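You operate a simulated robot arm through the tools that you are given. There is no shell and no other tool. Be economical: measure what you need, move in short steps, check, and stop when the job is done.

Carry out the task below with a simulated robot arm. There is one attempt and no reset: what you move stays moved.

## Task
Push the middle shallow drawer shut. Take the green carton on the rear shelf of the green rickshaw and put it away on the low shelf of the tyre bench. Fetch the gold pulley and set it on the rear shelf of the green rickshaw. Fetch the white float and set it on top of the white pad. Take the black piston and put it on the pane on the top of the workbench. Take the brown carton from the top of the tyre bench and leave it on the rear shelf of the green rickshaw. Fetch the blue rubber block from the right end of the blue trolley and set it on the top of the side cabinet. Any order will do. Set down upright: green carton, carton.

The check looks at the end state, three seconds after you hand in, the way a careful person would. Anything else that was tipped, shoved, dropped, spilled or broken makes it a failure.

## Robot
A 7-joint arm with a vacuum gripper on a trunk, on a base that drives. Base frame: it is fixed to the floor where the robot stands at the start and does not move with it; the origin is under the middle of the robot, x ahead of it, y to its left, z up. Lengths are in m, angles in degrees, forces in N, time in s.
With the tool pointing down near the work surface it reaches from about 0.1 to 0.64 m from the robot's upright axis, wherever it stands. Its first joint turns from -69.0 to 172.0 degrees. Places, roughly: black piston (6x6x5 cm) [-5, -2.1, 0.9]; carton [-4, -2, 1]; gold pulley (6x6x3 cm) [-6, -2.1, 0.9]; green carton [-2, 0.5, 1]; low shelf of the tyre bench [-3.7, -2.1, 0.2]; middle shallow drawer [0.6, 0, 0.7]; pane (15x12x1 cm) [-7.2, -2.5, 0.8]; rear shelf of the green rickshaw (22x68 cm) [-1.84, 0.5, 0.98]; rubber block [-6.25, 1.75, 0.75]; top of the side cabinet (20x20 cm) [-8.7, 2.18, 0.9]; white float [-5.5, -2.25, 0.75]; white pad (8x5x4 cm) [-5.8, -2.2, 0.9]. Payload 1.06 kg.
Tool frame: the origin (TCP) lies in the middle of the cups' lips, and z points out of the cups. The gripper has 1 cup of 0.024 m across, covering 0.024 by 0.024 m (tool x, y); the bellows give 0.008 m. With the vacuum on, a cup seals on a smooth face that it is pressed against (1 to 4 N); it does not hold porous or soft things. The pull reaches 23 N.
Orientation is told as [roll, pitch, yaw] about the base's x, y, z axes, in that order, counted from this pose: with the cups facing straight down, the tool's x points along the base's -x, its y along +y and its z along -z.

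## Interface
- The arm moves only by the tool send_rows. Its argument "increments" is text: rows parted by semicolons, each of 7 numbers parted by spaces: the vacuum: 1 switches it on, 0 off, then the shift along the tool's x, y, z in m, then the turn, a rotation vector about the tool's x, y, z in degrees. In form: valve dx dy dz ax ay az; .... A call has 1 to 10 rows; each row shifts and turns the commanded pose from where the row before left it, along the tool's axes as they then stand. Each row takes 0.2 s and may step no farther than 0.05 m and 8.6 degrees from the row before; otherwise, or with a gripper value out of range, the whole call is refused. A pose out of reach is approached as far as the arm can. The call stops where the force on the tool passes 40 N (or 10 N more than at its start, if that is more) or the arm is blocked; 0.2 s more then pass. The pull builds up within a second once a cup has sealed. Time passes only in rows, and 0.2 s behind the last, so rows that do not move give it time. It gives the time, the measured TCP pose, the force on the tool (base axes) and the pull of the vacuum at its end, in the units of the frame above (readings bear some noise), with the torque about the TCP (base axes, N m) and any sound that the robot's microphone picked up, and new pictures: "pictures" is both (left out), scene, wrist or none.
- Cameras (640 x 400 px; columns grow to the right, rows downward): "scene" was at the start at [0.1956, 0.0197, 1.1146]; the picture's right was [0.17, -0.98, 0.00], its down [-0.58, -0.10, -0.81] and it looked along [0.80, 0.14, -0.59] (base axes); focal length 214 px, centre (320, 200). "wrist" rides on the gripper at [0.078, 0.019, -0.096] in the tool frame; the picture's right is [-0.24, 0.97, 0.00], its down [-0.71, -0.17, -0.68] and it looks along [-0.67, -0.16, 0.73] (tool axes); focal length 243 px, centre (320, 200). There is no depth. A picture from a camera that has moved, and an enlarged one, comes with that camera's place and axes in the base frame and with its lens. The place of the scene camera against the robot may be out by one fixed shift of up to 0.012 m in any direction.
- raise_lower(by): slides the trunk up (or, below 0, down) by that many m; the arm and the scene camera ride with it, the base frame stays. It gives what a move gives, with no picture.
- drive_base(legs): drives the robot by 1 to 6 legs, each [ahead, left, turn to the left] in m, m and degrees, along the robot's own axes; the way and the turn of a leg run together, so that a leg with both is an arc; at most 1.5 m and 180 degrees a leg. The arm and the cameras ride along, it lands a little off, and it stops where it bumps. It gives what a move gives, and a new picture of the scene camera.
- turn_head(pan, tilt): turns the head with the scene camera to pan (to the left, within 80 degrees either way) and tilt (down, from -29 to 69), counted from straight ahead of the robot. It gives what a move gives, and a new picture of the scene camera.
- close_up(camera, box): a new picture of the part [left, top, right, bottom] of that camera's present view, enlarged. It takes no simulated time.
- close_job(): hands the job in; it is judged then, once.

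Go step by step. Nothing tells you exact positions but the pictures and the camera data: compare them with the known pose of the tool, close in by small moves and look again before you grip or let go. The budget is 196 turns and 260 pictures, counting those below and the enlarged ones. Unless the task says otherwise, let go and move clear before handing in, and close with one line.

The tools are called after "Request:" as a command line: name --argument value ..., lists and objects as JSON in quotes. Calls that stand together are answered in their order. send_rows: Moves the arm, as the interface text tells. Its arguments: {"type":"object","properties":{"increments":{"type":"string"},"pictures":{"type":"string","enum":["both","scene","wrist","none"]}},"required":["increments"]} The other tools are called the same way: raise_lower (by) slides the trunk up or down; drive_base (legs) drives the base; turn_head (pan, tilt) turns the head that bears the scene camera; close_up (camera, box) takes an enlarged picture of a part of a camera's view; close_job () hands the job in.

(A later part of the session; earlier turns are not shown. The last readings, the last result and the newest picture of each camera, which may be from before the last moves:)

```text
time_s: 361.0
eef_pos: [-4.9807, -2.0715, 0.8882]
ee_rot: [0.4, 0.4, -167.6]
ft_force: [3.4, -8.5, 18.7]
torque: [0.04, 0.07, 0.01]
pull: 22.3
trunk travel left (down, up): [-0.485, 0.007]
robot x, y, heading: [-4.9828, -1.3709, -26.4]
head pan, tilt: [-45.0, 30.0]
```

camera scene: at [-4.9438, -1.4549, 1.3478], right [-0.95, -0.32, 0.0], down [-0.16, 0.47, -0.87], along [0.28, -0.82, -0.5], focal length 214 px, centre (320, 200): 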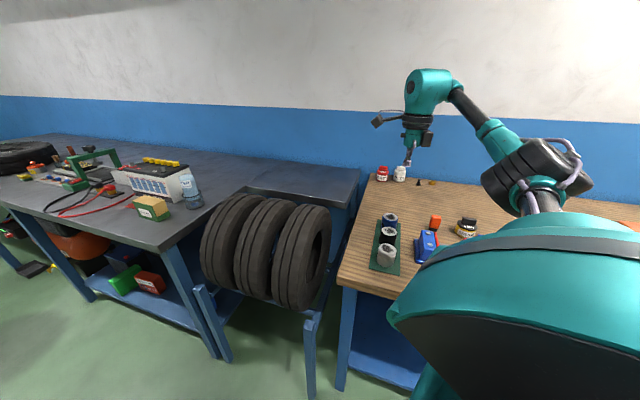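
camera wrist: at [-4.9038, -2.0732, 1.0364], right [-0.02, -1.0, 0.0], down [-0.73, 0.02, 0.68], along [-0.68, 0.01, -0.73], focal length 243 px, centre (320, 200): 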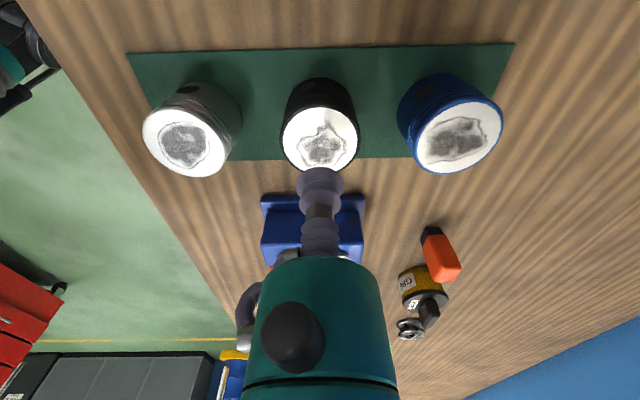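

Sealed. Lifting straight up and backing off.

Request:
send_rows --increments "1 0 0 -0.01 0 0 0;1 0 0 -0.03 0 0 0;1 0 0 -0.05 0 0 0;1 0 0 -0.05 0 0 0;1 0 0 -0.05 0 0 0;1 0 0 -0.05 0 0 0;1 0 0 -0.03 0 0 0;1 0 0 0 0 0 0" --pictures "wrist"

Request:
drive_base --legs '[[-0.245, 0.492, 0], [-0.94, -0.467, 0], [-0.94, -0.467, 0]]'

```text
time_s: 362.8
eef_pos: [-4.9838, -2.0716, 1.1573]
ee_rot: [0.2, 0.4, -167.6]
ft_force: [-0.5, 0.2, -1.8]
torque: [-0.01, 0.01, -0.01]
pull: 22.9
trunk travel left (down, up): [-0.485, 0.007]
robot x, y, heading: [-4.9855, -1.3702, -26.8]
head pan, tilt: [-45.0, 30.0]
camera wrist: at [-4.9042, -2.0731, 1.2541], right [-0.02, -1.0, 0.0], down [-0.73, 0.02, 0.68], along [-0.68, 0.01, -0.73], focal length 243 px, centre (320, 200)
```

wrist: 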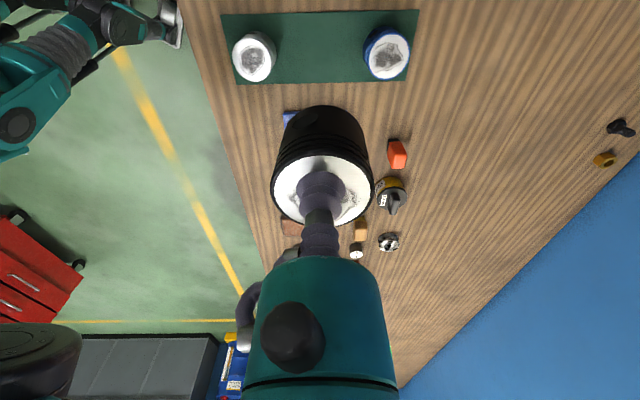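

```text
time_s: 377.6
eef_pos: [-7.0843, -1.499, 1.1584]
ee_rot: [0.3, 0.5, -168.4]
ft_force: [0.3, -0.1, -1.7]
torque: [-0.02, -0.01, -0.01]
pull: 22.9
trunk travel left (down, up): [-0.485, 0.007]
robot x, y, heading: [-7.0776, -0.795, -27.5]
head pan, tilt: [-45.0, 30.0]
camera scene: at [-7.0371, -0.882, 1.3478], right [-0.95, -0.3, 0.0], down [-0.15, 0.48, -0.87], along [0.26, -0.82, -0.5], focal length 214 px, centre (320, 200)
```

scene: 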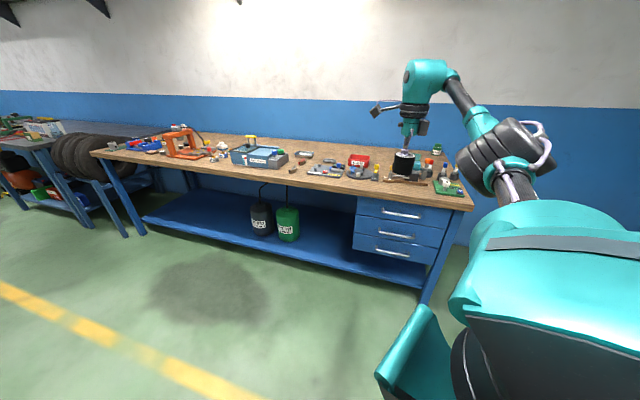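

Request:
turn_head --pan -60 --tilt 20

Request:
send_rows --increments "1 0 0 0 0 0 0" --pictures "wrist"

```text
time_s: 378.3
eef_pos: [-7.0843, -1.4988, 1.1583]
ee_rot: [0.2, 0.5, -168.5]
ft_force: [0.1, -0.5, -1.7]
torque: [-0.03, 0.02, 0.02]
pull: 22.7
trunk travel left (down, up): [-0.485, 0.007]
robot x, y, heading: [-7.0742, -0.7959, -27.1]
head pan, tilt: [-60.0, 20.0]
camera scene: at [-7.0599, -0.8889, 1.3638], right [-1.0, -0.05, 0.0], down [-0.02, 0.34, -0.94], along [0.05, -0.94, -0.34], focal length 214 px, centre (320, 200)
```

scene: 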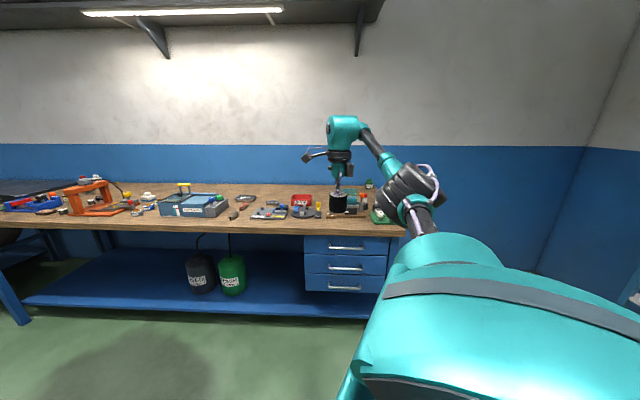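

```text
time_s: 378.7
eef_pos: [-7.085, -1.4986, 1.1568]
ee_rot: [0.3, 0.5, -168.4]
ft_force: [0.1, 0.0, -1.7]
torque: [0.0, 0.03, 0.04]
pull: 22.9
trunk travel left (down, up): [-0.485, 0.007]
robot x, y, heading: [-7.0788, -0.7964, -27.6]
head pan, tilt: [-60.0, 20.0]
camera wrist: at [-7.0059, -1.5006, 1.2544], right [-0.04, -1.0, 0.0], down [-0.73, 0.03, 0.68], along [-0.68, 0.02, -0.73], focal length 243 px, centre (320, 200)
```

wrist: 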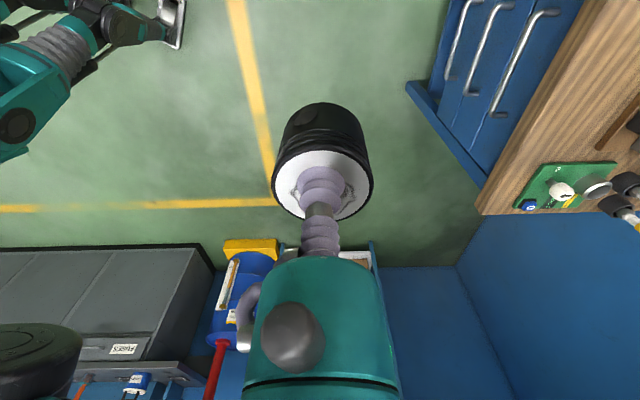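

Request:
close_up --camera "scene" --box '[230, 160, 420, 240]'

Request:
drive_base --legs '[[0, 0, -60]]'

Request:
turn_head --pan -20 --tilt 20

```text
3.37 times, centred on (325, 200) of scene
camera zoom: at [-7.0599, -0.8889, 1.3638], right [-1.0, -0.05, 0.0], down [-0.02, 0.34, -0.94], along [0.04, -0.94, -0.34], focal length 722 px, centre (303, 200)
```

zoom: 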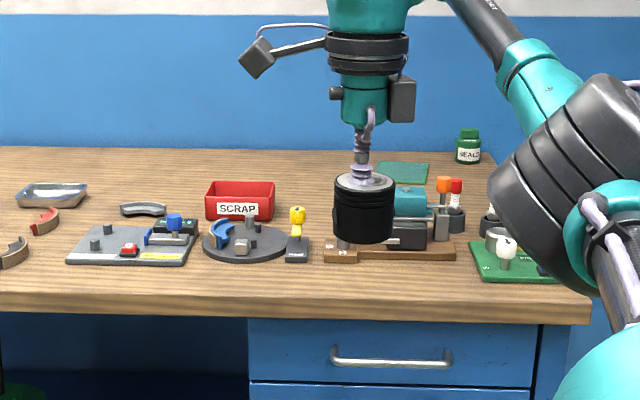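

```text
time_s: 381.7
eef_pos: [-7.6822, -1.1503, 1.1578]
ee_rot: [0.3, 0.5, 132.6]
ft_force: [0.4, 0.4, -1.8]
torque: [-0.01, 0.04, 0.0]
pull: 22.6
trunk travel left (down, up): [-0.485, 0.007]
robot x, y, heading: [-7.0776, -0.7969, -86.4]
head pan, tilt: [-60.0, 20.0]
camera scene: at [-7.1497, -0.8524, 1.3638], right [-0.55, 0.83, 0.0], down [0.28, 0.19, -0.94], along [-0.78, -0.52, -0.34], focal length 214 px, centre (320, 200)
```

scene: 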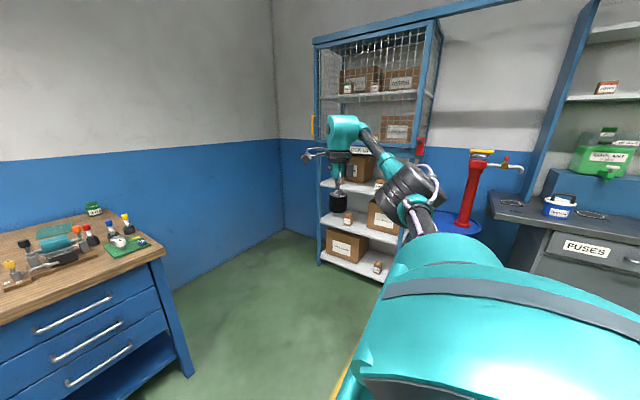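

```text
time_s: 382.8
eef_pos: [-7.6821, -1.15, 1.1574]
ee_rot: [0.3, 0.5, 132.6]
ft_force: [0.8, -0.5, -0.6]
torque: [-0.02, -0.01, 0.02]
pull: 23.2
trunk travel left (down, up): [-0.485, 0.007]
robot x, y, heading: [-7.0795, -0.7965, -86.3]
head pan, tilt: [-20.0, 20.0]
camera scene: at [-7.0984, -0.8902, 1.3638], right [-0.96, 0.28, 0.0], down [0.1, 0.33, -0.94], along [-0.26, -0.9, -0.34], focal length 214 px, centre (320, 200)
```

scene: 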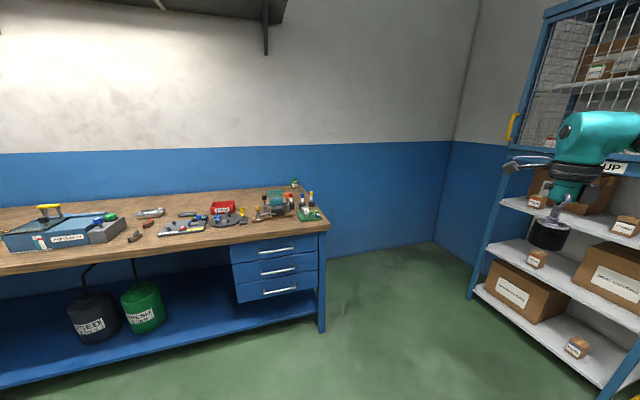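

The pane is the green sheet at the back corner near (−7.23, −2.51). It can be reached from the bench's right-hand end, where the floor is free; turning and driving round there.

Request:
drive_base --legs '[[0, 0, 116.6], [-0.654, 0.382, 0], [-0.454, -0.777, 0]]'

Request:
turn_head --pan -65 --tilt 30

```text
time_s: 398.6
eef_pos: [-7.2609, -2.0909, 1.157]
ee_rot: [0.3, 0.5, -111.8]
ft_force: [0.1, 0.4, -2.7]
torque: [0.0, 0.0, -0.01]
pull: 22.5
trunk travel left (down, up): [-0.485, 0.007]
robot x, y, heading: [-7.8418, -1.6913, 29.1]
head pan, tilt: [-20.0, 20.0]
camera scene: at [-7.7387, -1.6709, 1.3638], right [0.16, -0.99, 0.0], down [-0.34, -0.06, -0.94], along [0.93, 0.15, -0.34], focal length 214 px, centre (320, 200)
```

scene: 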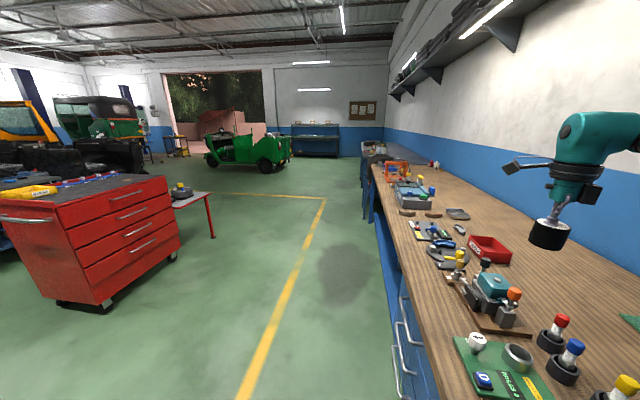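

```text
time_s: 399.7
eef_pos: [-7.2605, -2.0902, 1.1565]
ee_rot: [0.3, 0.5, -111.8]
ft_force: [0.3, -0.3, -0.5]
torque: [-0.03, -0.02, -0.01]
pull: 22.9
trunk travel left (down, up): [-0.485, 0.007]
robot x, y, heading: [-7.8456, -1.697, 29.5]
head pan, tilt: [-65.0, 30.0]
camera scene: at [-7.7572, -1.7385, 1.3478], right [-0.58, -0.81, 0.0], down [-0.41, 0.29, -0.87], along [0.7, -0.51, -0.5], focal length 214 px, centre (320, 200)
```

scene: 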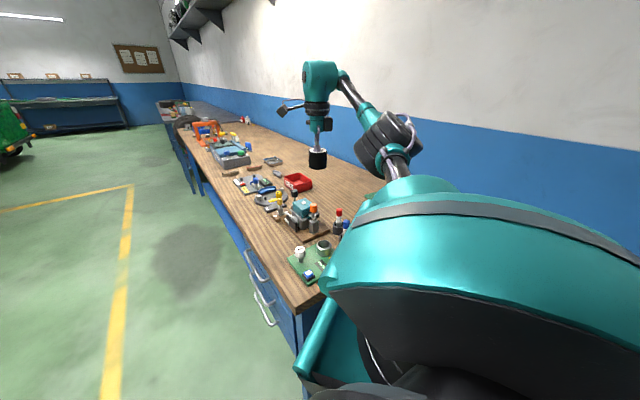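

Request:
drive_base --legs '[[-0.098, -0.174, 0]]'

Request:
drive_base --legs '[[-0.098, -0.174, 0]]'

Request:
send_rows --increments "1 0 0 0 0 0 0" --pictures "wrist"

```text
time_s: 401.9
eef_pos: [-7.2609, -2.29, 1.1578]
ee_rot: [0.3, 0.5, -111.8]
ft_force: [0.4, 0.6, -1.1]
torque: [0.01, -0.04, -0.01]
pull: 22.5
trunk travel left (down, up): [-0.485, 0.007]
robot x, y, heading: [-7.8407, -1.8952, 29.0]
head pan, tilt: [-65.0, 30.0]
camera scene: at [-7.7571, -1.9392, 1.3478], right [-0.58, -0.81, 0.0], down [-0.41, 0.29, -0.87], along [0.7, -0.5, -0.5], focal length 214 px, centre (320, 200)
```

scene: 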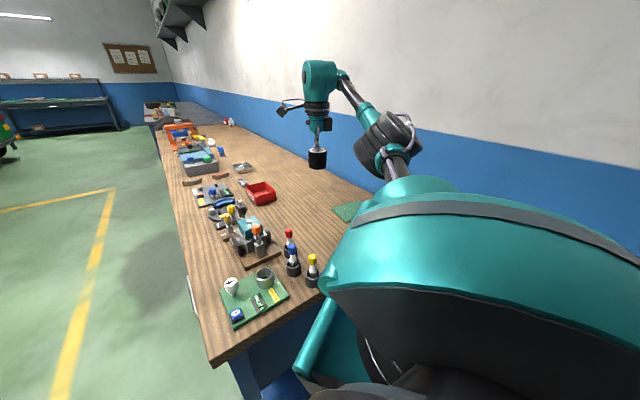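

```text
time_s: 404.1
eef_pos: [-7.2608, -2.4901, 1.1576]
ee_rot: [0.3, 0.4, -111.9]
ft_force: [0.4, 0.3, -1.9]
torque: [0.03, -0.03, 0.01]
pull: 22.7
trunk travel left (down, up): [-0.485, 0.007]
robot x, y, heading: [-7.8395, -2.0954, 29.3]
head pan, tilt: [-65.0, 30.0]
camera scene: at [-7.7566, -2.1385, 1.3478], right [-0.59, -0.81, 0.0], down [-0.41, 0.29, -0.87], along [0.7, -0.51, -0.5], focal length 214 px, centre (320, 200)
```

scene: 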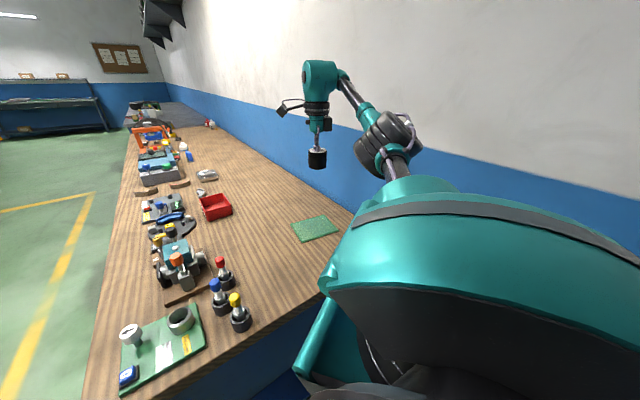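

```text
time_s: 404.5
eef_pos: [-7.2604, -2.4902, 1.158]
ee_rot: [0.3, 0.6, -111.9]
ft_force: [0.3, 0.9, -1.5]
torque: [-0.03, -0.02, 0.02]
pull: 22.9
trunk travel left (down, up): [-0.485, 0.007]
robot x, y, heading: [-7.8392, -2.094, 29.3]
head pan, tilt: [-65.0, 30.0]
camera wrist: at [-7.2148, -2.4249, 1.2543], right [0.81, -0.58, 0.0], down [-0.43, -0.6, 0.68], along [-0.39, -0.55, -0.73], focal length 243 px, centre (320, 200)
```

wrist: 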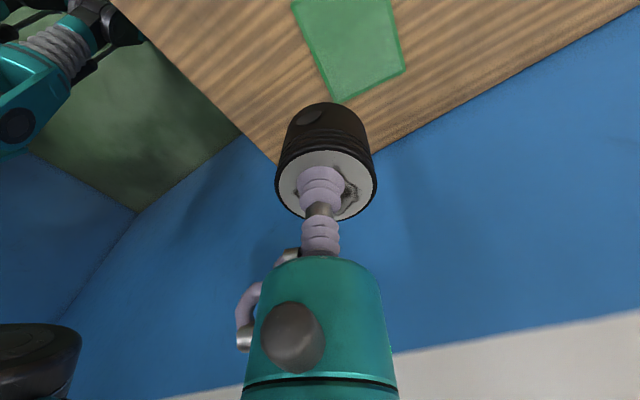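

Request:
drive_base --legs '[[0.031, -0.032, 0]]'

Request:
send_rows --increments "1 0 0 0.05 0 0 0;1 0 0 0.05 0 0 0;1 0 0 0.03 0 0 0;1 0 0 0 0 0 0" --pictures "wrist"

Request:
close_up --camera "scene" --box '[220, 100, 460, 250]'

```text
time_s: 405.4
eef_pos: [-7.2176, -2.5024, 1.1568]
ee_rot: [0.2, 0.4, -111.9]
ft_force: [-0.6, -0.8, -1.5]
torque: [-0.01, 0.0, 0.02]
pull: 22.8
trunk travel left (down, up): [-0.485, 0.007]
robot x, y, heading: [-7.7992, -2.1055, 29.3]
head pan, tilt: [-65.0, 30.0]
camera scene: at [-7.7131, -2.1503, 1.3477], right [-0.59, -0.81, 0.0], down [-0.41, 0.29, -0.87], along [0.7, -0.51, -0.5], focal length 214 px, centre (320, 200)
```

scene: 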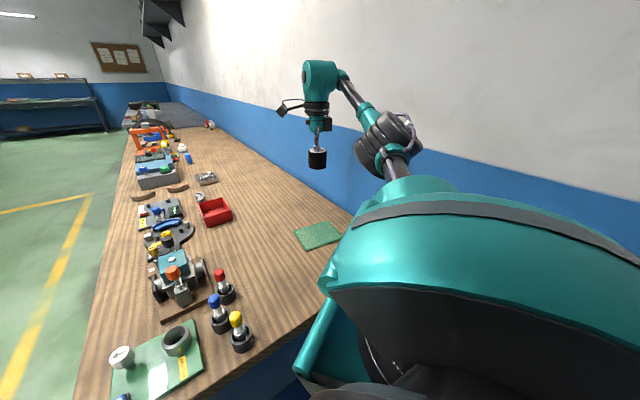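

```text
time_s: 406.4
eef_pos: [-7.2172, -2.5012, 1.0289]
ee_rot: [0.3, 0.5, -112.0]
ft_force: [0.4, 0.0, -1.4]
torque: [0.01, -0.01, 0.03]
pull: 22.7
trunk travel left (down, up): [-0.485, 0.007]
robot x, y, heading: [-7.7994, -2.1054, 29.2]
head pan, tilt: [-65.0, 30.0]
camera wrist: at [-7.1709, -2.436, 1.1252], right [0.81, -0.58, 0.0], down [-0.43, -0.6, 0.68], along [-0.39, -0.55, -0.74], focal length 243 px, centre (320, 200)
```

wrist: 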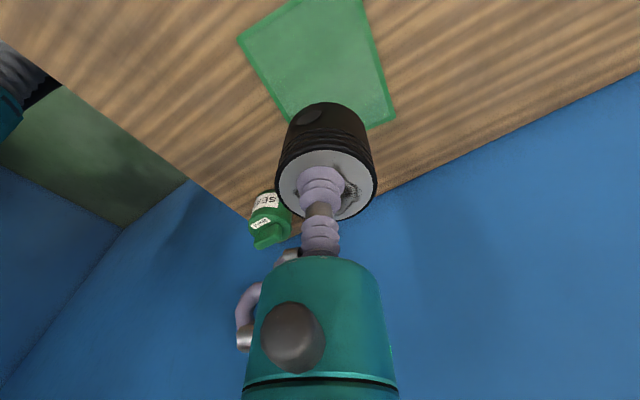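

```text
2.67 times, centred on (340, 175) of scene
camera zoom: at [-7.7141, -2.1501, 1.3478], right [-0.59, -0.81, 0.0], down [-0.41, 0.29, -0.87], along [0.7, -0.51, -0.5], focal length 572 px, centre (267, 267)
```

zoom: 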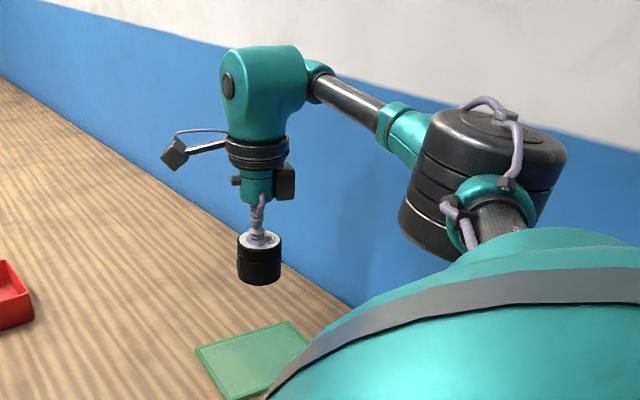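

Request:
send_rows --increments "1 0 0 0.04 0 0 0;1 0 0 0.04 0 0 0;1 0 0 0.025 0 0 0;1 0 0 0.01 0 0 0;1 0 0 0 0 0 0" --pictures "wrist"

Request:
close_up --camera "scene" --box '[220, 120, 460, 270]'

```text
time_s: 407.6
eef_pos: [-7.2173, -2.4999, 0.9111]
ee_rot: [0.3, 0.5, -111.9]
ft_force: [0.5, 0.7, -1.2]
torque: [-0.02, 0.01, -0.01]
pull: 22.8
trunk travel left (down, up): [-0.485, 0.007]
robot x, y, heading: [-7.7993, -2.108, 28.9]
head pan, tilt: [-65.0, 30.0]
camera wrist: at [-7.1717, -2.4346, 1.0081], right [0.81, -0.58, 0.0], down [-0.43, -0.6, 0.68], along [-0.39, -0.55, -0.73], focal length 243 px, centre (320, 200)
```

wrist: 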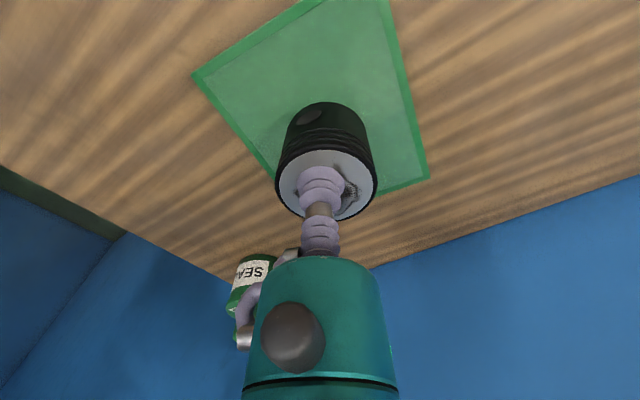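

```text
2.67 times, centred on (340, 195) of scene
camera zoom: at [-7.7139, -2.1501, 1.3478], right [-0.59, -0.81, 0.0], down [-0.41, 0.29, -0.87], along [0.7, -0.51, -0.5], focal length 572 px, centre (267, 213)
```

zoom: 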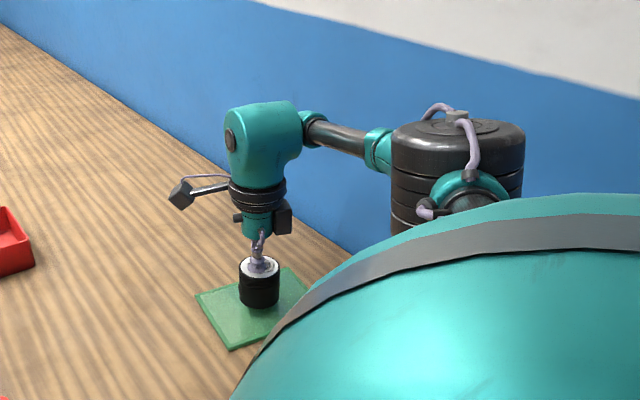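

Good: piston centred over the pane. Lowering the last centimetre gently.

Request:
send_rows --increments "1 0 0 0.004 0 0 0;1 0 0 0.003 0 0 0;1 0 0 0.002 0 0 0;1 0 0 0 0 0 0" --pictures "none"

Request:
send_rows --increments "1 0 0 0.002 0 0 0;1 0 0 0.002 0 0 0;1 0 0 0 0 0 0" --pictures "none"

```text
time_s: 408.6
eef_pos: [-7.2173, -2.5012, 0.9044]
ee_rot: [0.3, 0.5, -111.9]
ft_force: [-0.5, -0.3, -1.5]
torque: [-0.02, -0.03, 0.02]
pull: 23.0
trunk travel left (down, up): [-0.485, 0.007]
robot x, y, heading: [-7.797, -2.1062, 29.3]
head pan, tilt: [-65.0, 30.0]
```

```text
time_s: 409.4
eef_pos: [-7.2163, -2.5011, 0.9003]
ee_rot: [0.2, 0.5, -111.9]
ft_force: [0.6, 0.8, -1.8]
torque: [0.01, -0.05, 0.06]
pull: 23.0
trunk travel left (down, up): [-0.485, 0.007]
robot x, y, heading: [-7.8031, -2.107, 29.0]
head pan, tilt: [-65.0, 30.0]
```

Request:
send_rows --increments "1 0 0 0.002 0 0 0;1 0 0 0.002 0 0 0;1 0 0 0 0 0 0" --pictures "none"

Request:
send_rows --increments "1 0 0 0.001 0 0 0;1 0 0 0.001 0 0 0;1 0 0 0 0 0 0" --pictures "none"

```text
time_s: 410.2
eef_pos: [-7.215, -2.5005, 0.8965]
ee_rot: [0.4, 0.5, -112.0]
ft_force: [1.4, -0.2, 6.4]
torque: [0.02, 0.09, 0.01]
pull: 22.7
trunk travel left (down, up): [-0.485, 0.007]
robot x, y, heading: [-7.7946, -2.1057, 29.2]
head pan, tilt: [-65.0, 30.0]
```

```text
time_s: 411.0
eef_pos: [-7.2164, -2.5004, 0.8963]
ee_rot: [0.4, 0.6, -112.0]
ft_force: [5.5, -1.4, 15.0]
torque: [-0.02, 0.12, 0.05]
pull: 22.6
trunk travel left (down, up): [-0.485, 0.007]
robot x, y, heading: [-7.7975, -2.1074, 29.2]
head pan, tilt: [-65.0, 30.0]
```

Seated on the pane. Releasing and rising.

Request:
send_rows --increments "1 0 0 -0.002 0 0 0;0 0 0 0 0 0 0;0 0 0 0 0 0 0;0 0 0 0 0 0 0;0 0 0 0 0 0 0;0 0 0 -0.005 0 0 0;0 0 0 -0.03 0 0 0;0 0 0 -0.05 0 0 0;0 0 0 -0.05 0 0 0;0 0 0 -0.05 0 0 0" --pictures "wrist"

Request:
send_rows --increments "0 0 0 -0.05 0 0 0;0 0 0 -0.03 0 0 0;0 0 0 0 0 0 0" --pictures "none"

```text
time_s: 413.2
eef_pos: [-7.2178, -2.501, 1.0805]
ee_rot: [0.2, 0.4, -111.9]
ft_force: [0.6, -0.7, 0.4]
torque: [0.03, -0.02, -0.01]
pull: 0.0
trunk travel left (down, up): [-0.485, 0.007]
robot x, y, heading: [-7.7973, -2.1097, 29.2]
head pan, tilt: [-65.0, 30.0]
camera wrist: at [-7.1725, -2.4353, 1.1771], right [0.81, -0.58, 0.0], down [-0.43, -0.6, 0.68], along [-0.39, -0.55, -0.73], focal length 243 px, centre (320, 200)
```

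wrist: 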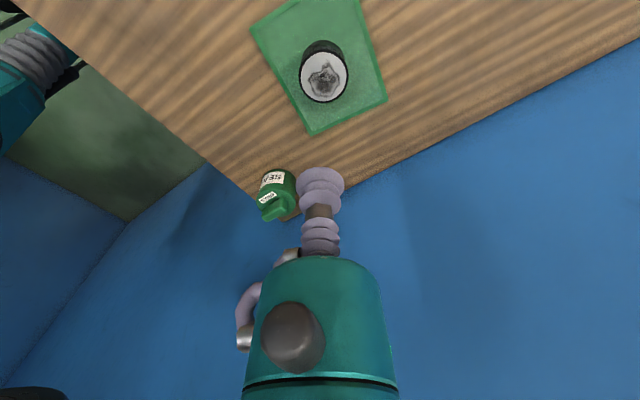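

```text
time_s: 414.0
eef_pos: [-7.2199, -2.5019, 1.16]
ee_rot: [0.2, 0.5, -111.9]
ft_force: [-0.2, 0.5, -0.3]
torque: [0.05, 0.01, -0.01]
pull: 0.0
trunk travel left (down, up): [-0.485, 0.007]
robot x, y, heading: [-7.7968, -2.1083, 29.2]
head pan, tilt: [-65.0, 30.0]
```

Piston delivered. Now to the far side for the blue trolley and side cabinet.

Request:
drive_base --legs '[[0.637, 1.135, 0], [0.637, 1.135, 0]]'

Request:
turn_head --pan 40 --tilt 20

```text
time_s: 434.0
eef_pos: [-7.1998, 0.0877, 1.1611]
ee_rot: [0.2, 0.5, -112.5]
ft_force: [0.2, -1.6, 0.8]
torque: [0.01, 0.01, 0.01]
pull: 0.0
trunk travel left (down, up): [-0.485, 0.007]
robot x, y, heading: [-7.7754, 0.4864, 28.7]
head pan, tilt: [-65.0, 30.0]
camera scene: at [-7.6922, 0.4424, 1.3478], right [-0.59, -0.81, 0.0], down [-0.4, 0.3, -0.87], along [0.7, -0.51, -0.5], focal length 214 px, centre (320, 200)
```

scene: 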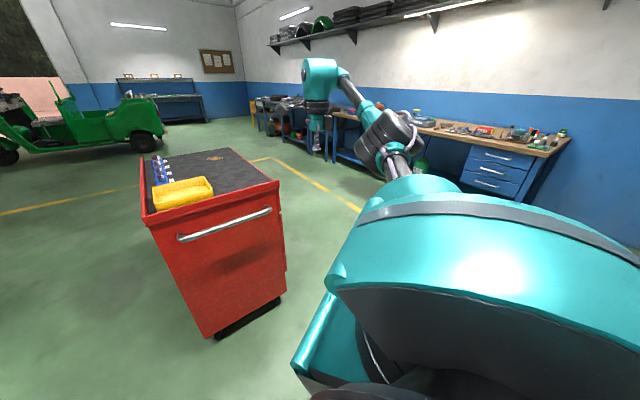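

```text
time_s: 435.8
eef_pos: [-7.2001, 0.0859, 1.1622]
ee_rot: [0.3, 0.5, -112.5]
ft_force: [0.6, 0.8, 0.3]
torque: [0.01, 0.02, 0.02]
pull: 0.1
trunk travel left (down, up): [-0.485, 0.007]
robot x, y, heading: [-7.7733, 0.489, 28.5]
head pan, tilt: [40.0, 20.0]
camera scene: at [-7.7312, 0.5826, 1.3638], right [0.93, -0.36, 0.0], down [-0.12, -0.32, -0.94], along [0.34, 0.88, -0.34], focal length 214 px, centre (320, 200)
```

scene: 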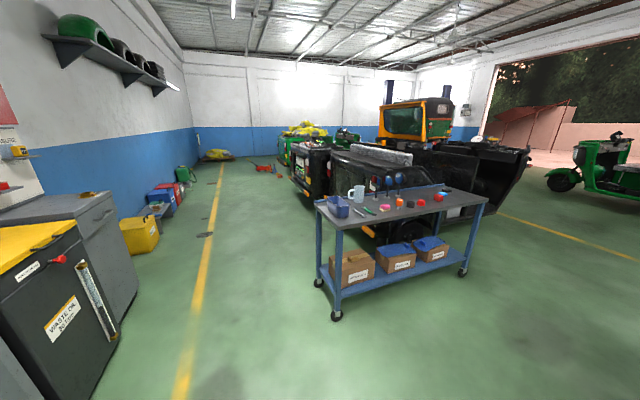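

Request:
close_up --camera "scene" --box '[310, 150, 500, 260]'

Request:
close_up --camera "scene" --box '[0, 150, 160, 260]'

```text
3.37 times, centred on (405, 205) of scene
camera zoom: at [-7.7312, 0.5826, 1.3638], right [0.93, -0.36, 0.0], down [-0.12, -0.32, -0.94], along [0.34, 0.88, -0.34], focal length 722 px, centre (34, 183)
```

zoom: 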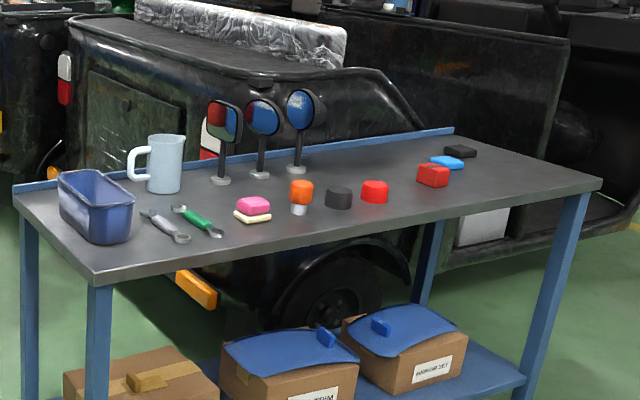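

```text
3.64 times, centred on (80, 205) of scene
camera zoom: at [-7.7312, 0.5826, 1.3638], right [0.93, -0.36, 0.0], down [-0.12, -0.32, -0.94], along [0.34, 0.88, -0.34], focal length 780 px, centre (1193, 182)
```

zoom: 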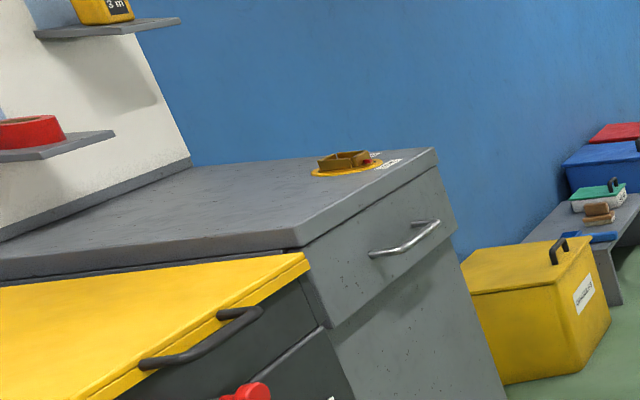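

The blue rubber block lies near (−6.28, 1.72) among red and black ones. I'll turn, enter the gap between the red cart and the trolley, and bring the arm over the trolley's right end.

Request:
drive_base --legs '[[0, 0, 110], [0.364, -0.412, 0], [-0.86, -0.757, 0]]'

Request:
turn_head --pan -50 --tilt 35

Request:
send_rows --increments "0 0 0 0 0 0 0" --pictures "wrist"

```text
time_s: 451.2
eef_pos: [-6.4675, 1.7203, 1.1596]
ee_rot: [0.3, 0.5, -1.9]
ft_force: [0.3, -0.6, -0.3]
torque: [0.03, -0.04, 0.01]
pull: 0.0
trunk travel left (down, up): [-0.485, 0.007]
robot x, y, heading: [-6.6406, 1.0404, 139.1]
head pan, tilt: [40.0, 20.0]
camera scene: at [-6.7382, 1.054, 1.3639], right [0.01, 1.0, 0.0], down [0.34, 0.0, -0.94], along [-0.94, 0.01, -0.34], focal length 214 px, centre (320, 200)
```

scene: 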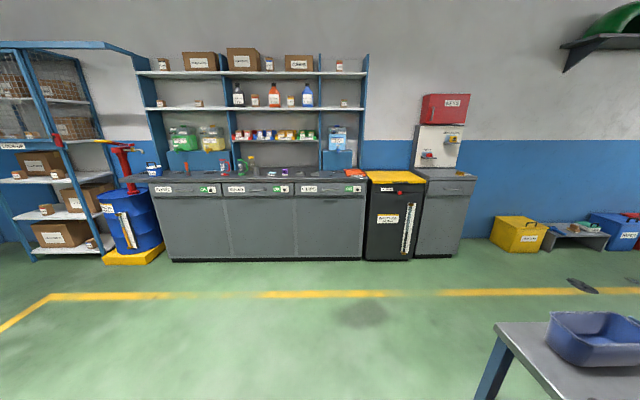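

```text
time_s: 452.8
eef_pos: [-6.4679, 1.7211, 1.1601]
ee_rot: [0.3, 0.5, -1.8]
ft_force: [-0.3, -0.5, -0.3]
torque: [-0.05, 0.01, -0.01]
pull: 0.1
trunk travel left (down, up): [-0.485, 0.007]
robot x, y, heading: [-6.6383, 1.039, 139.6]
head pan, tilt: [-50.0, 35.0]
camera scene: at [-6.644, 1.1407, 1.34], right [1.0, -0.01, 0.0], down [-0.01, -0.57, -0.82], along [0.01, 0.82, -0.57], focal length 214 px, centre (320, 200)
```

scene: 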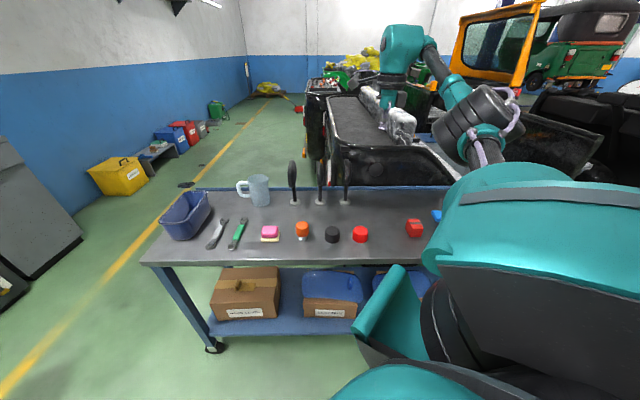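

```text
time_s: 453.2
eef_pos: [-6.4684, 1.7213, 1.1606]
ee_rot: [0.4, 0.5, -1.9]
ft_force: [0.2, -0.3, -0.3]
torque: [-0.01, 0.03, 0.0]
pull: 0.0
trunk travel left (down, up): [-0.485, 0.007]
robot x, y, heading: [-6.6448, 1.0413, 139.1]
head pan, tilt: [-50.0, 35.0]
camera wrist: at [-6.5453, 1.7429, 1.2579], right [0.27, 0.96, 0.0], down [0.71, -0.2, 0.68], along [0.65, -0.18, -0.73], focal length 243 px, centre (320, 200)
```

wrist: 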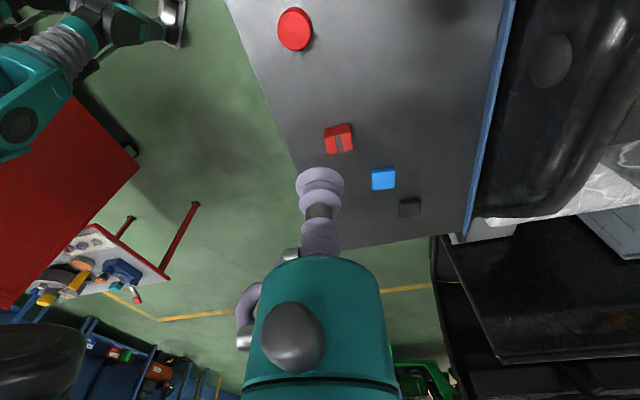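

Request:
drive_base --legs '[[-0.166, -0.233, 0]]'

Request:
send_rows --increments "0 0 0 0.05 0 0 0;0 0 0 0.05 0 0 0;0 0 0 0 0 0 0" --pictures "wrist"

Request:
close_up --camera "wrist" --box '[240, 0, 400, 100]'

```text
time_s: 455.9
eef_pos: [-6.1964, 1.7895, 1.1605]
ee_rot: [0.4, 0.5, -1.5]
ft_force: [0.3, 0.6, -0.4]
torque: [-0.02, 0.01, -0.01]
pull: 0.0
trunk travel left (down, up): [-0.485, 0.007]
robot x, y, heading: [-6.3696, 1.1094, 139.5]
head pan, tilt: [-50.0, 35.0]
camera scene: at [-6.3686, 1.2074, 1.34], right [1.0, -0.01, 0.0], down [-0.01, -0.57, -0.82], along [0.01, 0.82, -0.57], focal length 214 px, centre (320, 200)
```

scene: 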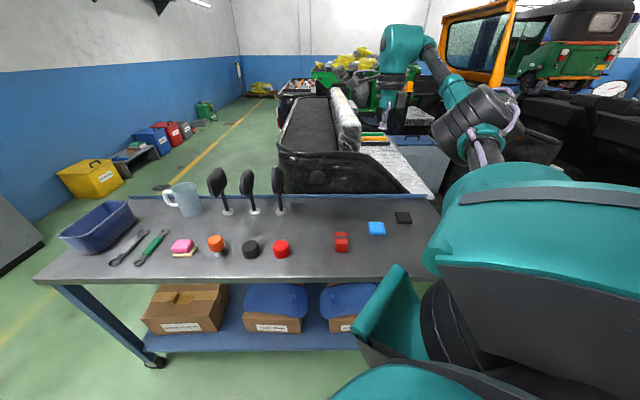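

```text
time_s: 456.7
eef_pos: [-6.1994, 1.7895, 1.0593]
ee_rot: [0.3, 0.5, -1.6]
ft_force: [0.3, -0.4, -0.1]
torque: [-0.01, 0.02, 0.01]
pull: 0.0
trunk travel left (down, up): [-0.485, 0.007]
robot x, y, heading: [-6.3689, 1.1108, 139.7]
head pan, tilt: [-50.0, 35.0]
camera wrist: at [-6.2753, 1.8108, 1.1566], right [0.26, 0.97, 0.0], down [0.71, -0.19, 0.68], along [0.65, -0.18, -0.74], focal length 243 px, centre (320, 200)
```

wrist: 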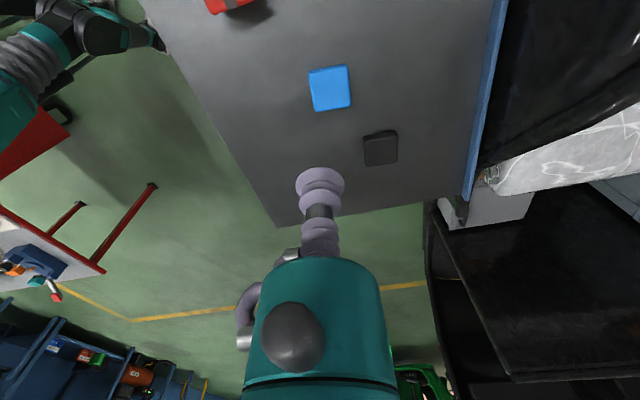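

```text
4.00 times, centred on (320, 50) of wrist
camera zoom: at [-6.2753, 1.8108, 1.1566], right [0.26, 0.97, 0.0], down [0.71, -0.19, 0.68], along [0.65, -0.18, -0.74], focal length 970 px, centre (320, 800)
```

zoom: 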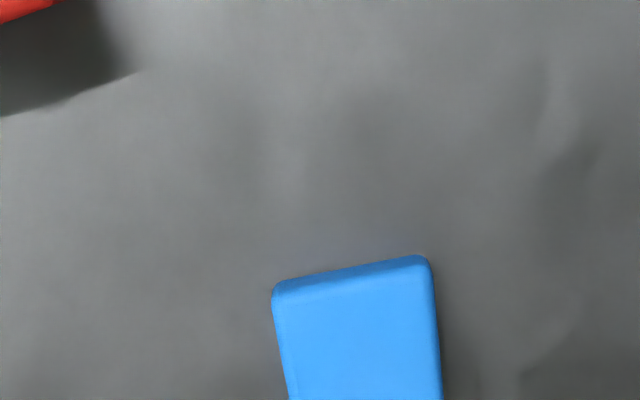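

Request:
drive_base --legs '[[-0.009, -0.0525, 0]]'

Request:
send_rows --increments "0 0 -0.03 0 0 0 0;0 0 0 0.05 0 0 0;0 0 0 0.05 0 0 0;0 0 0 0.05 0 0 0;0 0 0 0.03 0 0 0;0 0 0 0 0 0 0" --pictures "wrist"

Request:
close_up --camera "scene" --box '[300, 130, 540, 280]'

```text
time_s: 457.8
eef_pos: [-6.1573, 1.8249, 1.0597]
ee_rot: [0.4, 0.5, -1.4]
ft_force: [-0.1, 0.6, 0.0]
torque: [0.01, -0.01, -0.02]
pull: 0.1
trunk travel left (down, up): [-0.485, 0.007]
robot x, y, heading: [-6.3238, 1.1451, 139.3]
head pan, tilt: [-50.0, 35.0]
camera scene: at [-6.3277, 1.2416, 1.34], right [1.0, -0.01, 0.0], down [-0.01, -0.57, -0.82], along [0.01, 0.82, -0.57], focal length 214 px, centre (320, 200)
```

scene: 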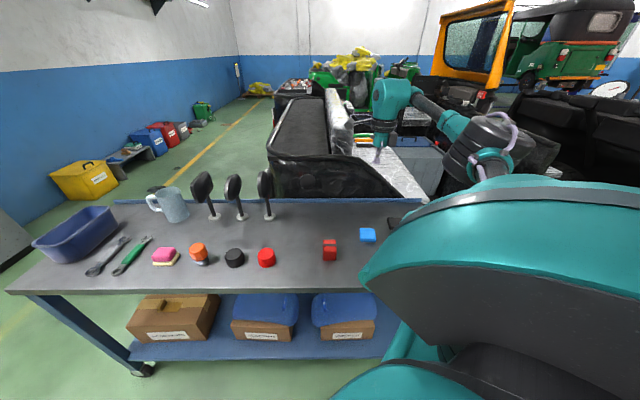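

```text
time_s: 459.2
eef_pos: [-6.1584, 1.7928, 0.8795]
ee_rot: [0.4, 0.5, -1.6]
ft_force: [0.4, 0.8, -0.3]
torque: [-0.04, 0.03, -0.02]
pull: 0.1
trunk travel left (down, up): [-0.485, 0.007]
robot x, y, heading: [-6.322, 1.1424, 139.4]
head pan, tilt: [-50.0, 35.0]
camera wrist: at [-6.2362, 1.8136, 0.9762], right [0.26, 0.97, 0.0], down [0.71, -0.19, 0.68], along [0.66, -0.17, -0.74], focal length 243 px, centre (320, 200)
```

wrist: 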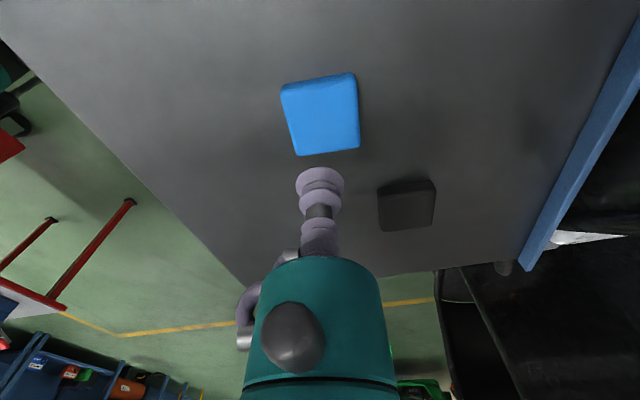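

```text
2.67 times, centred on (420, 205) of scene
camera zoom: at [-6.3281, 1.2412, 1.34], right [1.0, -0.01, 0.0], down [0.0, -0.57, -0.82], along [0.01, 0.82, -0.57], focal length 572 px, centre (53, 187)
```

zoom: 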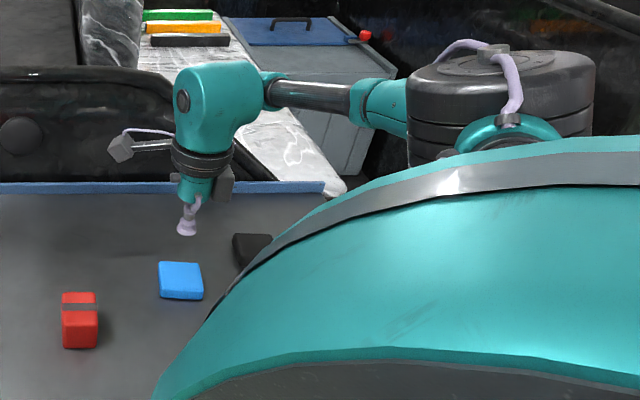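

Request:
send_rows --increments "1 -0.003 0.002 0.04 0 0 0;1 0 0 0.025 0 0 0;1 0 0 0.012 0 0 0;1 0 0 0.006 0 0 0;1 0 0 0.004 0 0 0;1 0 0 0 0 0 0" --pictures "wrist"

```text
time_s: 460.6
eef_pos: [-6.1583, 1.7965, 0.7932]
ee_rot: [0.5, 0.6, -1.6]
ft_force: [1.7, -0.9, 18.6]
torque: [-0.03, -0.08, -0.06]
pull: 22.9
trunk travel left (down, up): [-0.485, 0.007]
robot x, y, heading: [-6.3267, 1.1433, 139.5]
head pan, tilt: [-50.0, 35.0]
camera wrist: at [-6.2344, 1.8174, 0.8912], right [0.26, 0.96, 0.01], down [0.71, -0.2, 0.68], along [0.65, -0.17, -0.74], focal length 243 px, centre (320, 200)
```

wrist: 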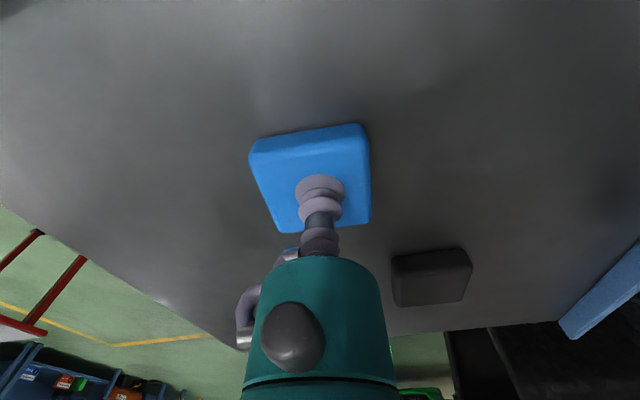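

Block held. Lifting, then driving round to the side cabinet.

Request:
send_rows --increments "1 0 0 -0.01 0 0 0;1 0 0 -0.03 0 0 0;1 0 0 -0.05 0 0 0;1 0 0 -0.05 0 0 0;1 0 0 -0.05 0 0 0;1 0 0 -0.05 0 0 0;1 0 0 -0.05 0 0 0;1 0 0 -0.05 0 0 0;1 0 0 -0.03 0 0 0;1 0 0 0 0 0 0" --pictures "wrist"

Request:
drive_base --legs '[[0.781, 0.733, 0], [0, 0, 104], [0.134, -0.2685, 0]]'

Request:
turn_head --pan -70 --tilt 20

```text
time_s: 462.8
eef_pos: [-6.1541, 1.7937, 1.1644]
ee_rot: [0.2, 0.4, -1.7]
ft_force: [0.4, -0.2, -0.2]
torque: [0.06, 0.0, 0.0]
pull: 23.3
trunk travel left (down, up): [-0.485, 0.007]
robot x, y, heading: [-6.3234, 1.1421, 139.5]
head pan, tilt: [-50.0, 35.0]
camera wrist: at [-6.2316, 1.814, 1.2614], right [0.26, 0.97, 0.0], down [0.71, -0.19, 0.68], along [0.66, -0.18, -0.73], focal length 243 px, centre (320, 200)
```

wrist: 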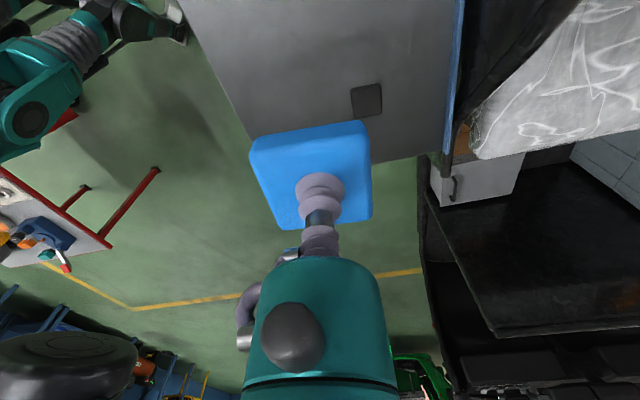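

```text
time_s: 476.7
eef_pos: [-8.3788, 1.0825, 1.164]
ee_rot: [0.3, 0.5, 102.9]
ft_force: [-0.2, 0.3, -0.7]
torque: [0.03, -0.02, -0.02]
pull: 22.6
trunk travel left (down, up): [-0.485, 0.007]
robot x, y, heading: [-7.708, 1.0835, -116.1]
head pan, tilt: [-50.0, 35.0]
camera scene: at [-7.7925, 1.0564, 1.34], right [-0.24, 0.97, 0.0], down [0.56, 0.14, -0.82], along [-0.79, -0.2, -0.57], focal length 214 px, centre (320, 200)
```

scene: 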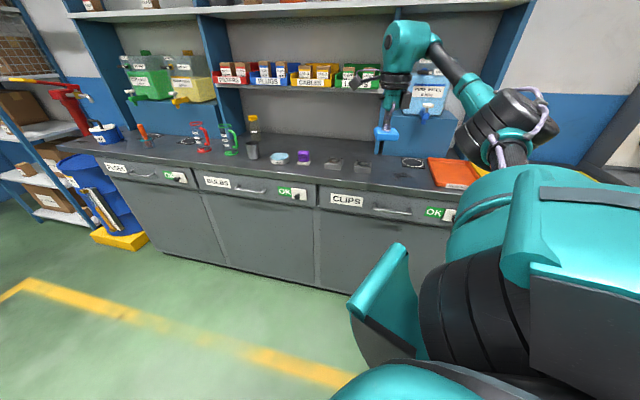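

```text
time_s: 477.6
eef_pos: [-8.3788, 1.0823, 1.1642]
ee_rot: [0.4, 0.5, 103.0]
ft_force: [0.9, 0.5, -0.4]
torque: [-0.02, 0.03, 0.02]
pull: 23.4
trunk travel left (down, up): [-0.485, 0.007]
robot x, y, heading: [-7.7045, 1.0805, -116.0]
head pan, tilt: [-70.0, 20.0]
camera scene: at [-7.7994, 1.0874, 1.3638], right [0.1, 0.99, 0.0], down [0.34, -0.04, -0.94], along [-0.93, 0.1, -0.34], focal length 214 px, centre (320, 200)
```

scene: 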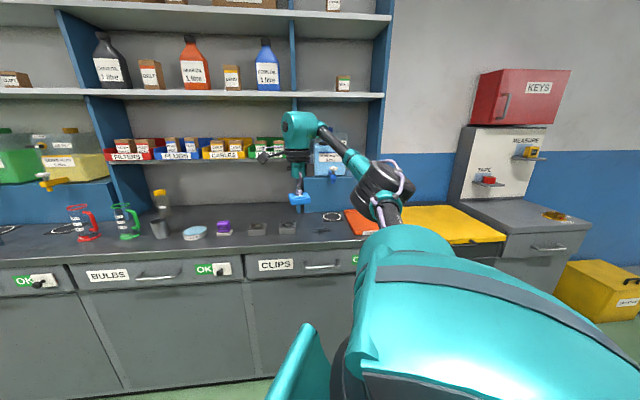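

Request:
drive_base --legs '[[-0.962, -0.469, 0]]'

Request:
send_rows --increments "1 0 0 0 0 0 0" --pictures "wrist"

```text
time_s: 483.1
eef_pos: [-8.3761, 2.153, 1.1651]
ee_rot: [0.3, 0.4, 102.7]
ft_force: [0.0, 0.4, -0.7]
torque: [0.02, -0.01, -0.04]
pull: 23.2
trunk travel left (down, up): [-0.485, 0.007]
robot x, y, heading: [-7.7015, 2.1506, -116.4]
head pan, tilt: [-70.0, 20.0]
camera scene: at [-7.7964, 2.156, 1.3638], right [0.11, 0.99, 0.0], down [0.34, -0.04, -0.94], along [-0.93, 0.1, -0.34], focal length 214 px, centre (320, 200)
```

scene: 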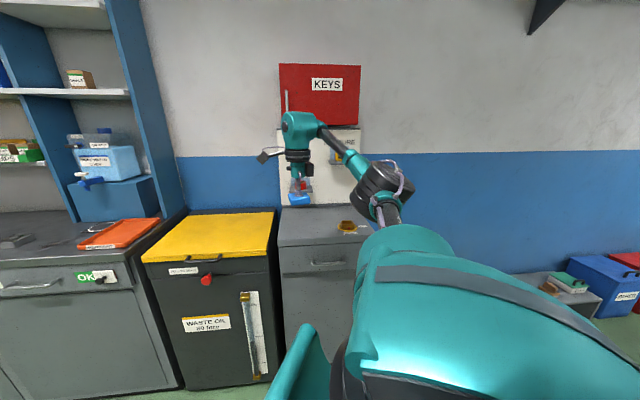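

```text
time_s: 483.4
eef_pos: [-8.375, 2.1534, 1.164]
ee_rot: [0.3, 0.5, 102.7]
ft_force: [1.5, -0.3, -0.5]
torque: [0.01, 0.01, 0.03]
pull: 22.9
trunk travel left (down, up): [-0.485, 0.007]
robot x, y, heading: [-7.7047, 2.1486, -116.5]
head pan, tilt: [-70.0, 20.0]
camera wrist: at [-8.377, 2.0743, 1.2612], right [-1.0, 0.02, 0.0], down [0.01, 0.73, 0.68], along [0.01, 0.68, -0.74], focal length 243 px, centre (320, 200)
```

wrist: 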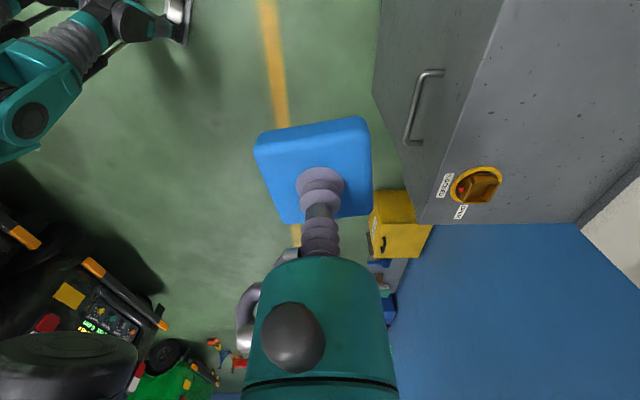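

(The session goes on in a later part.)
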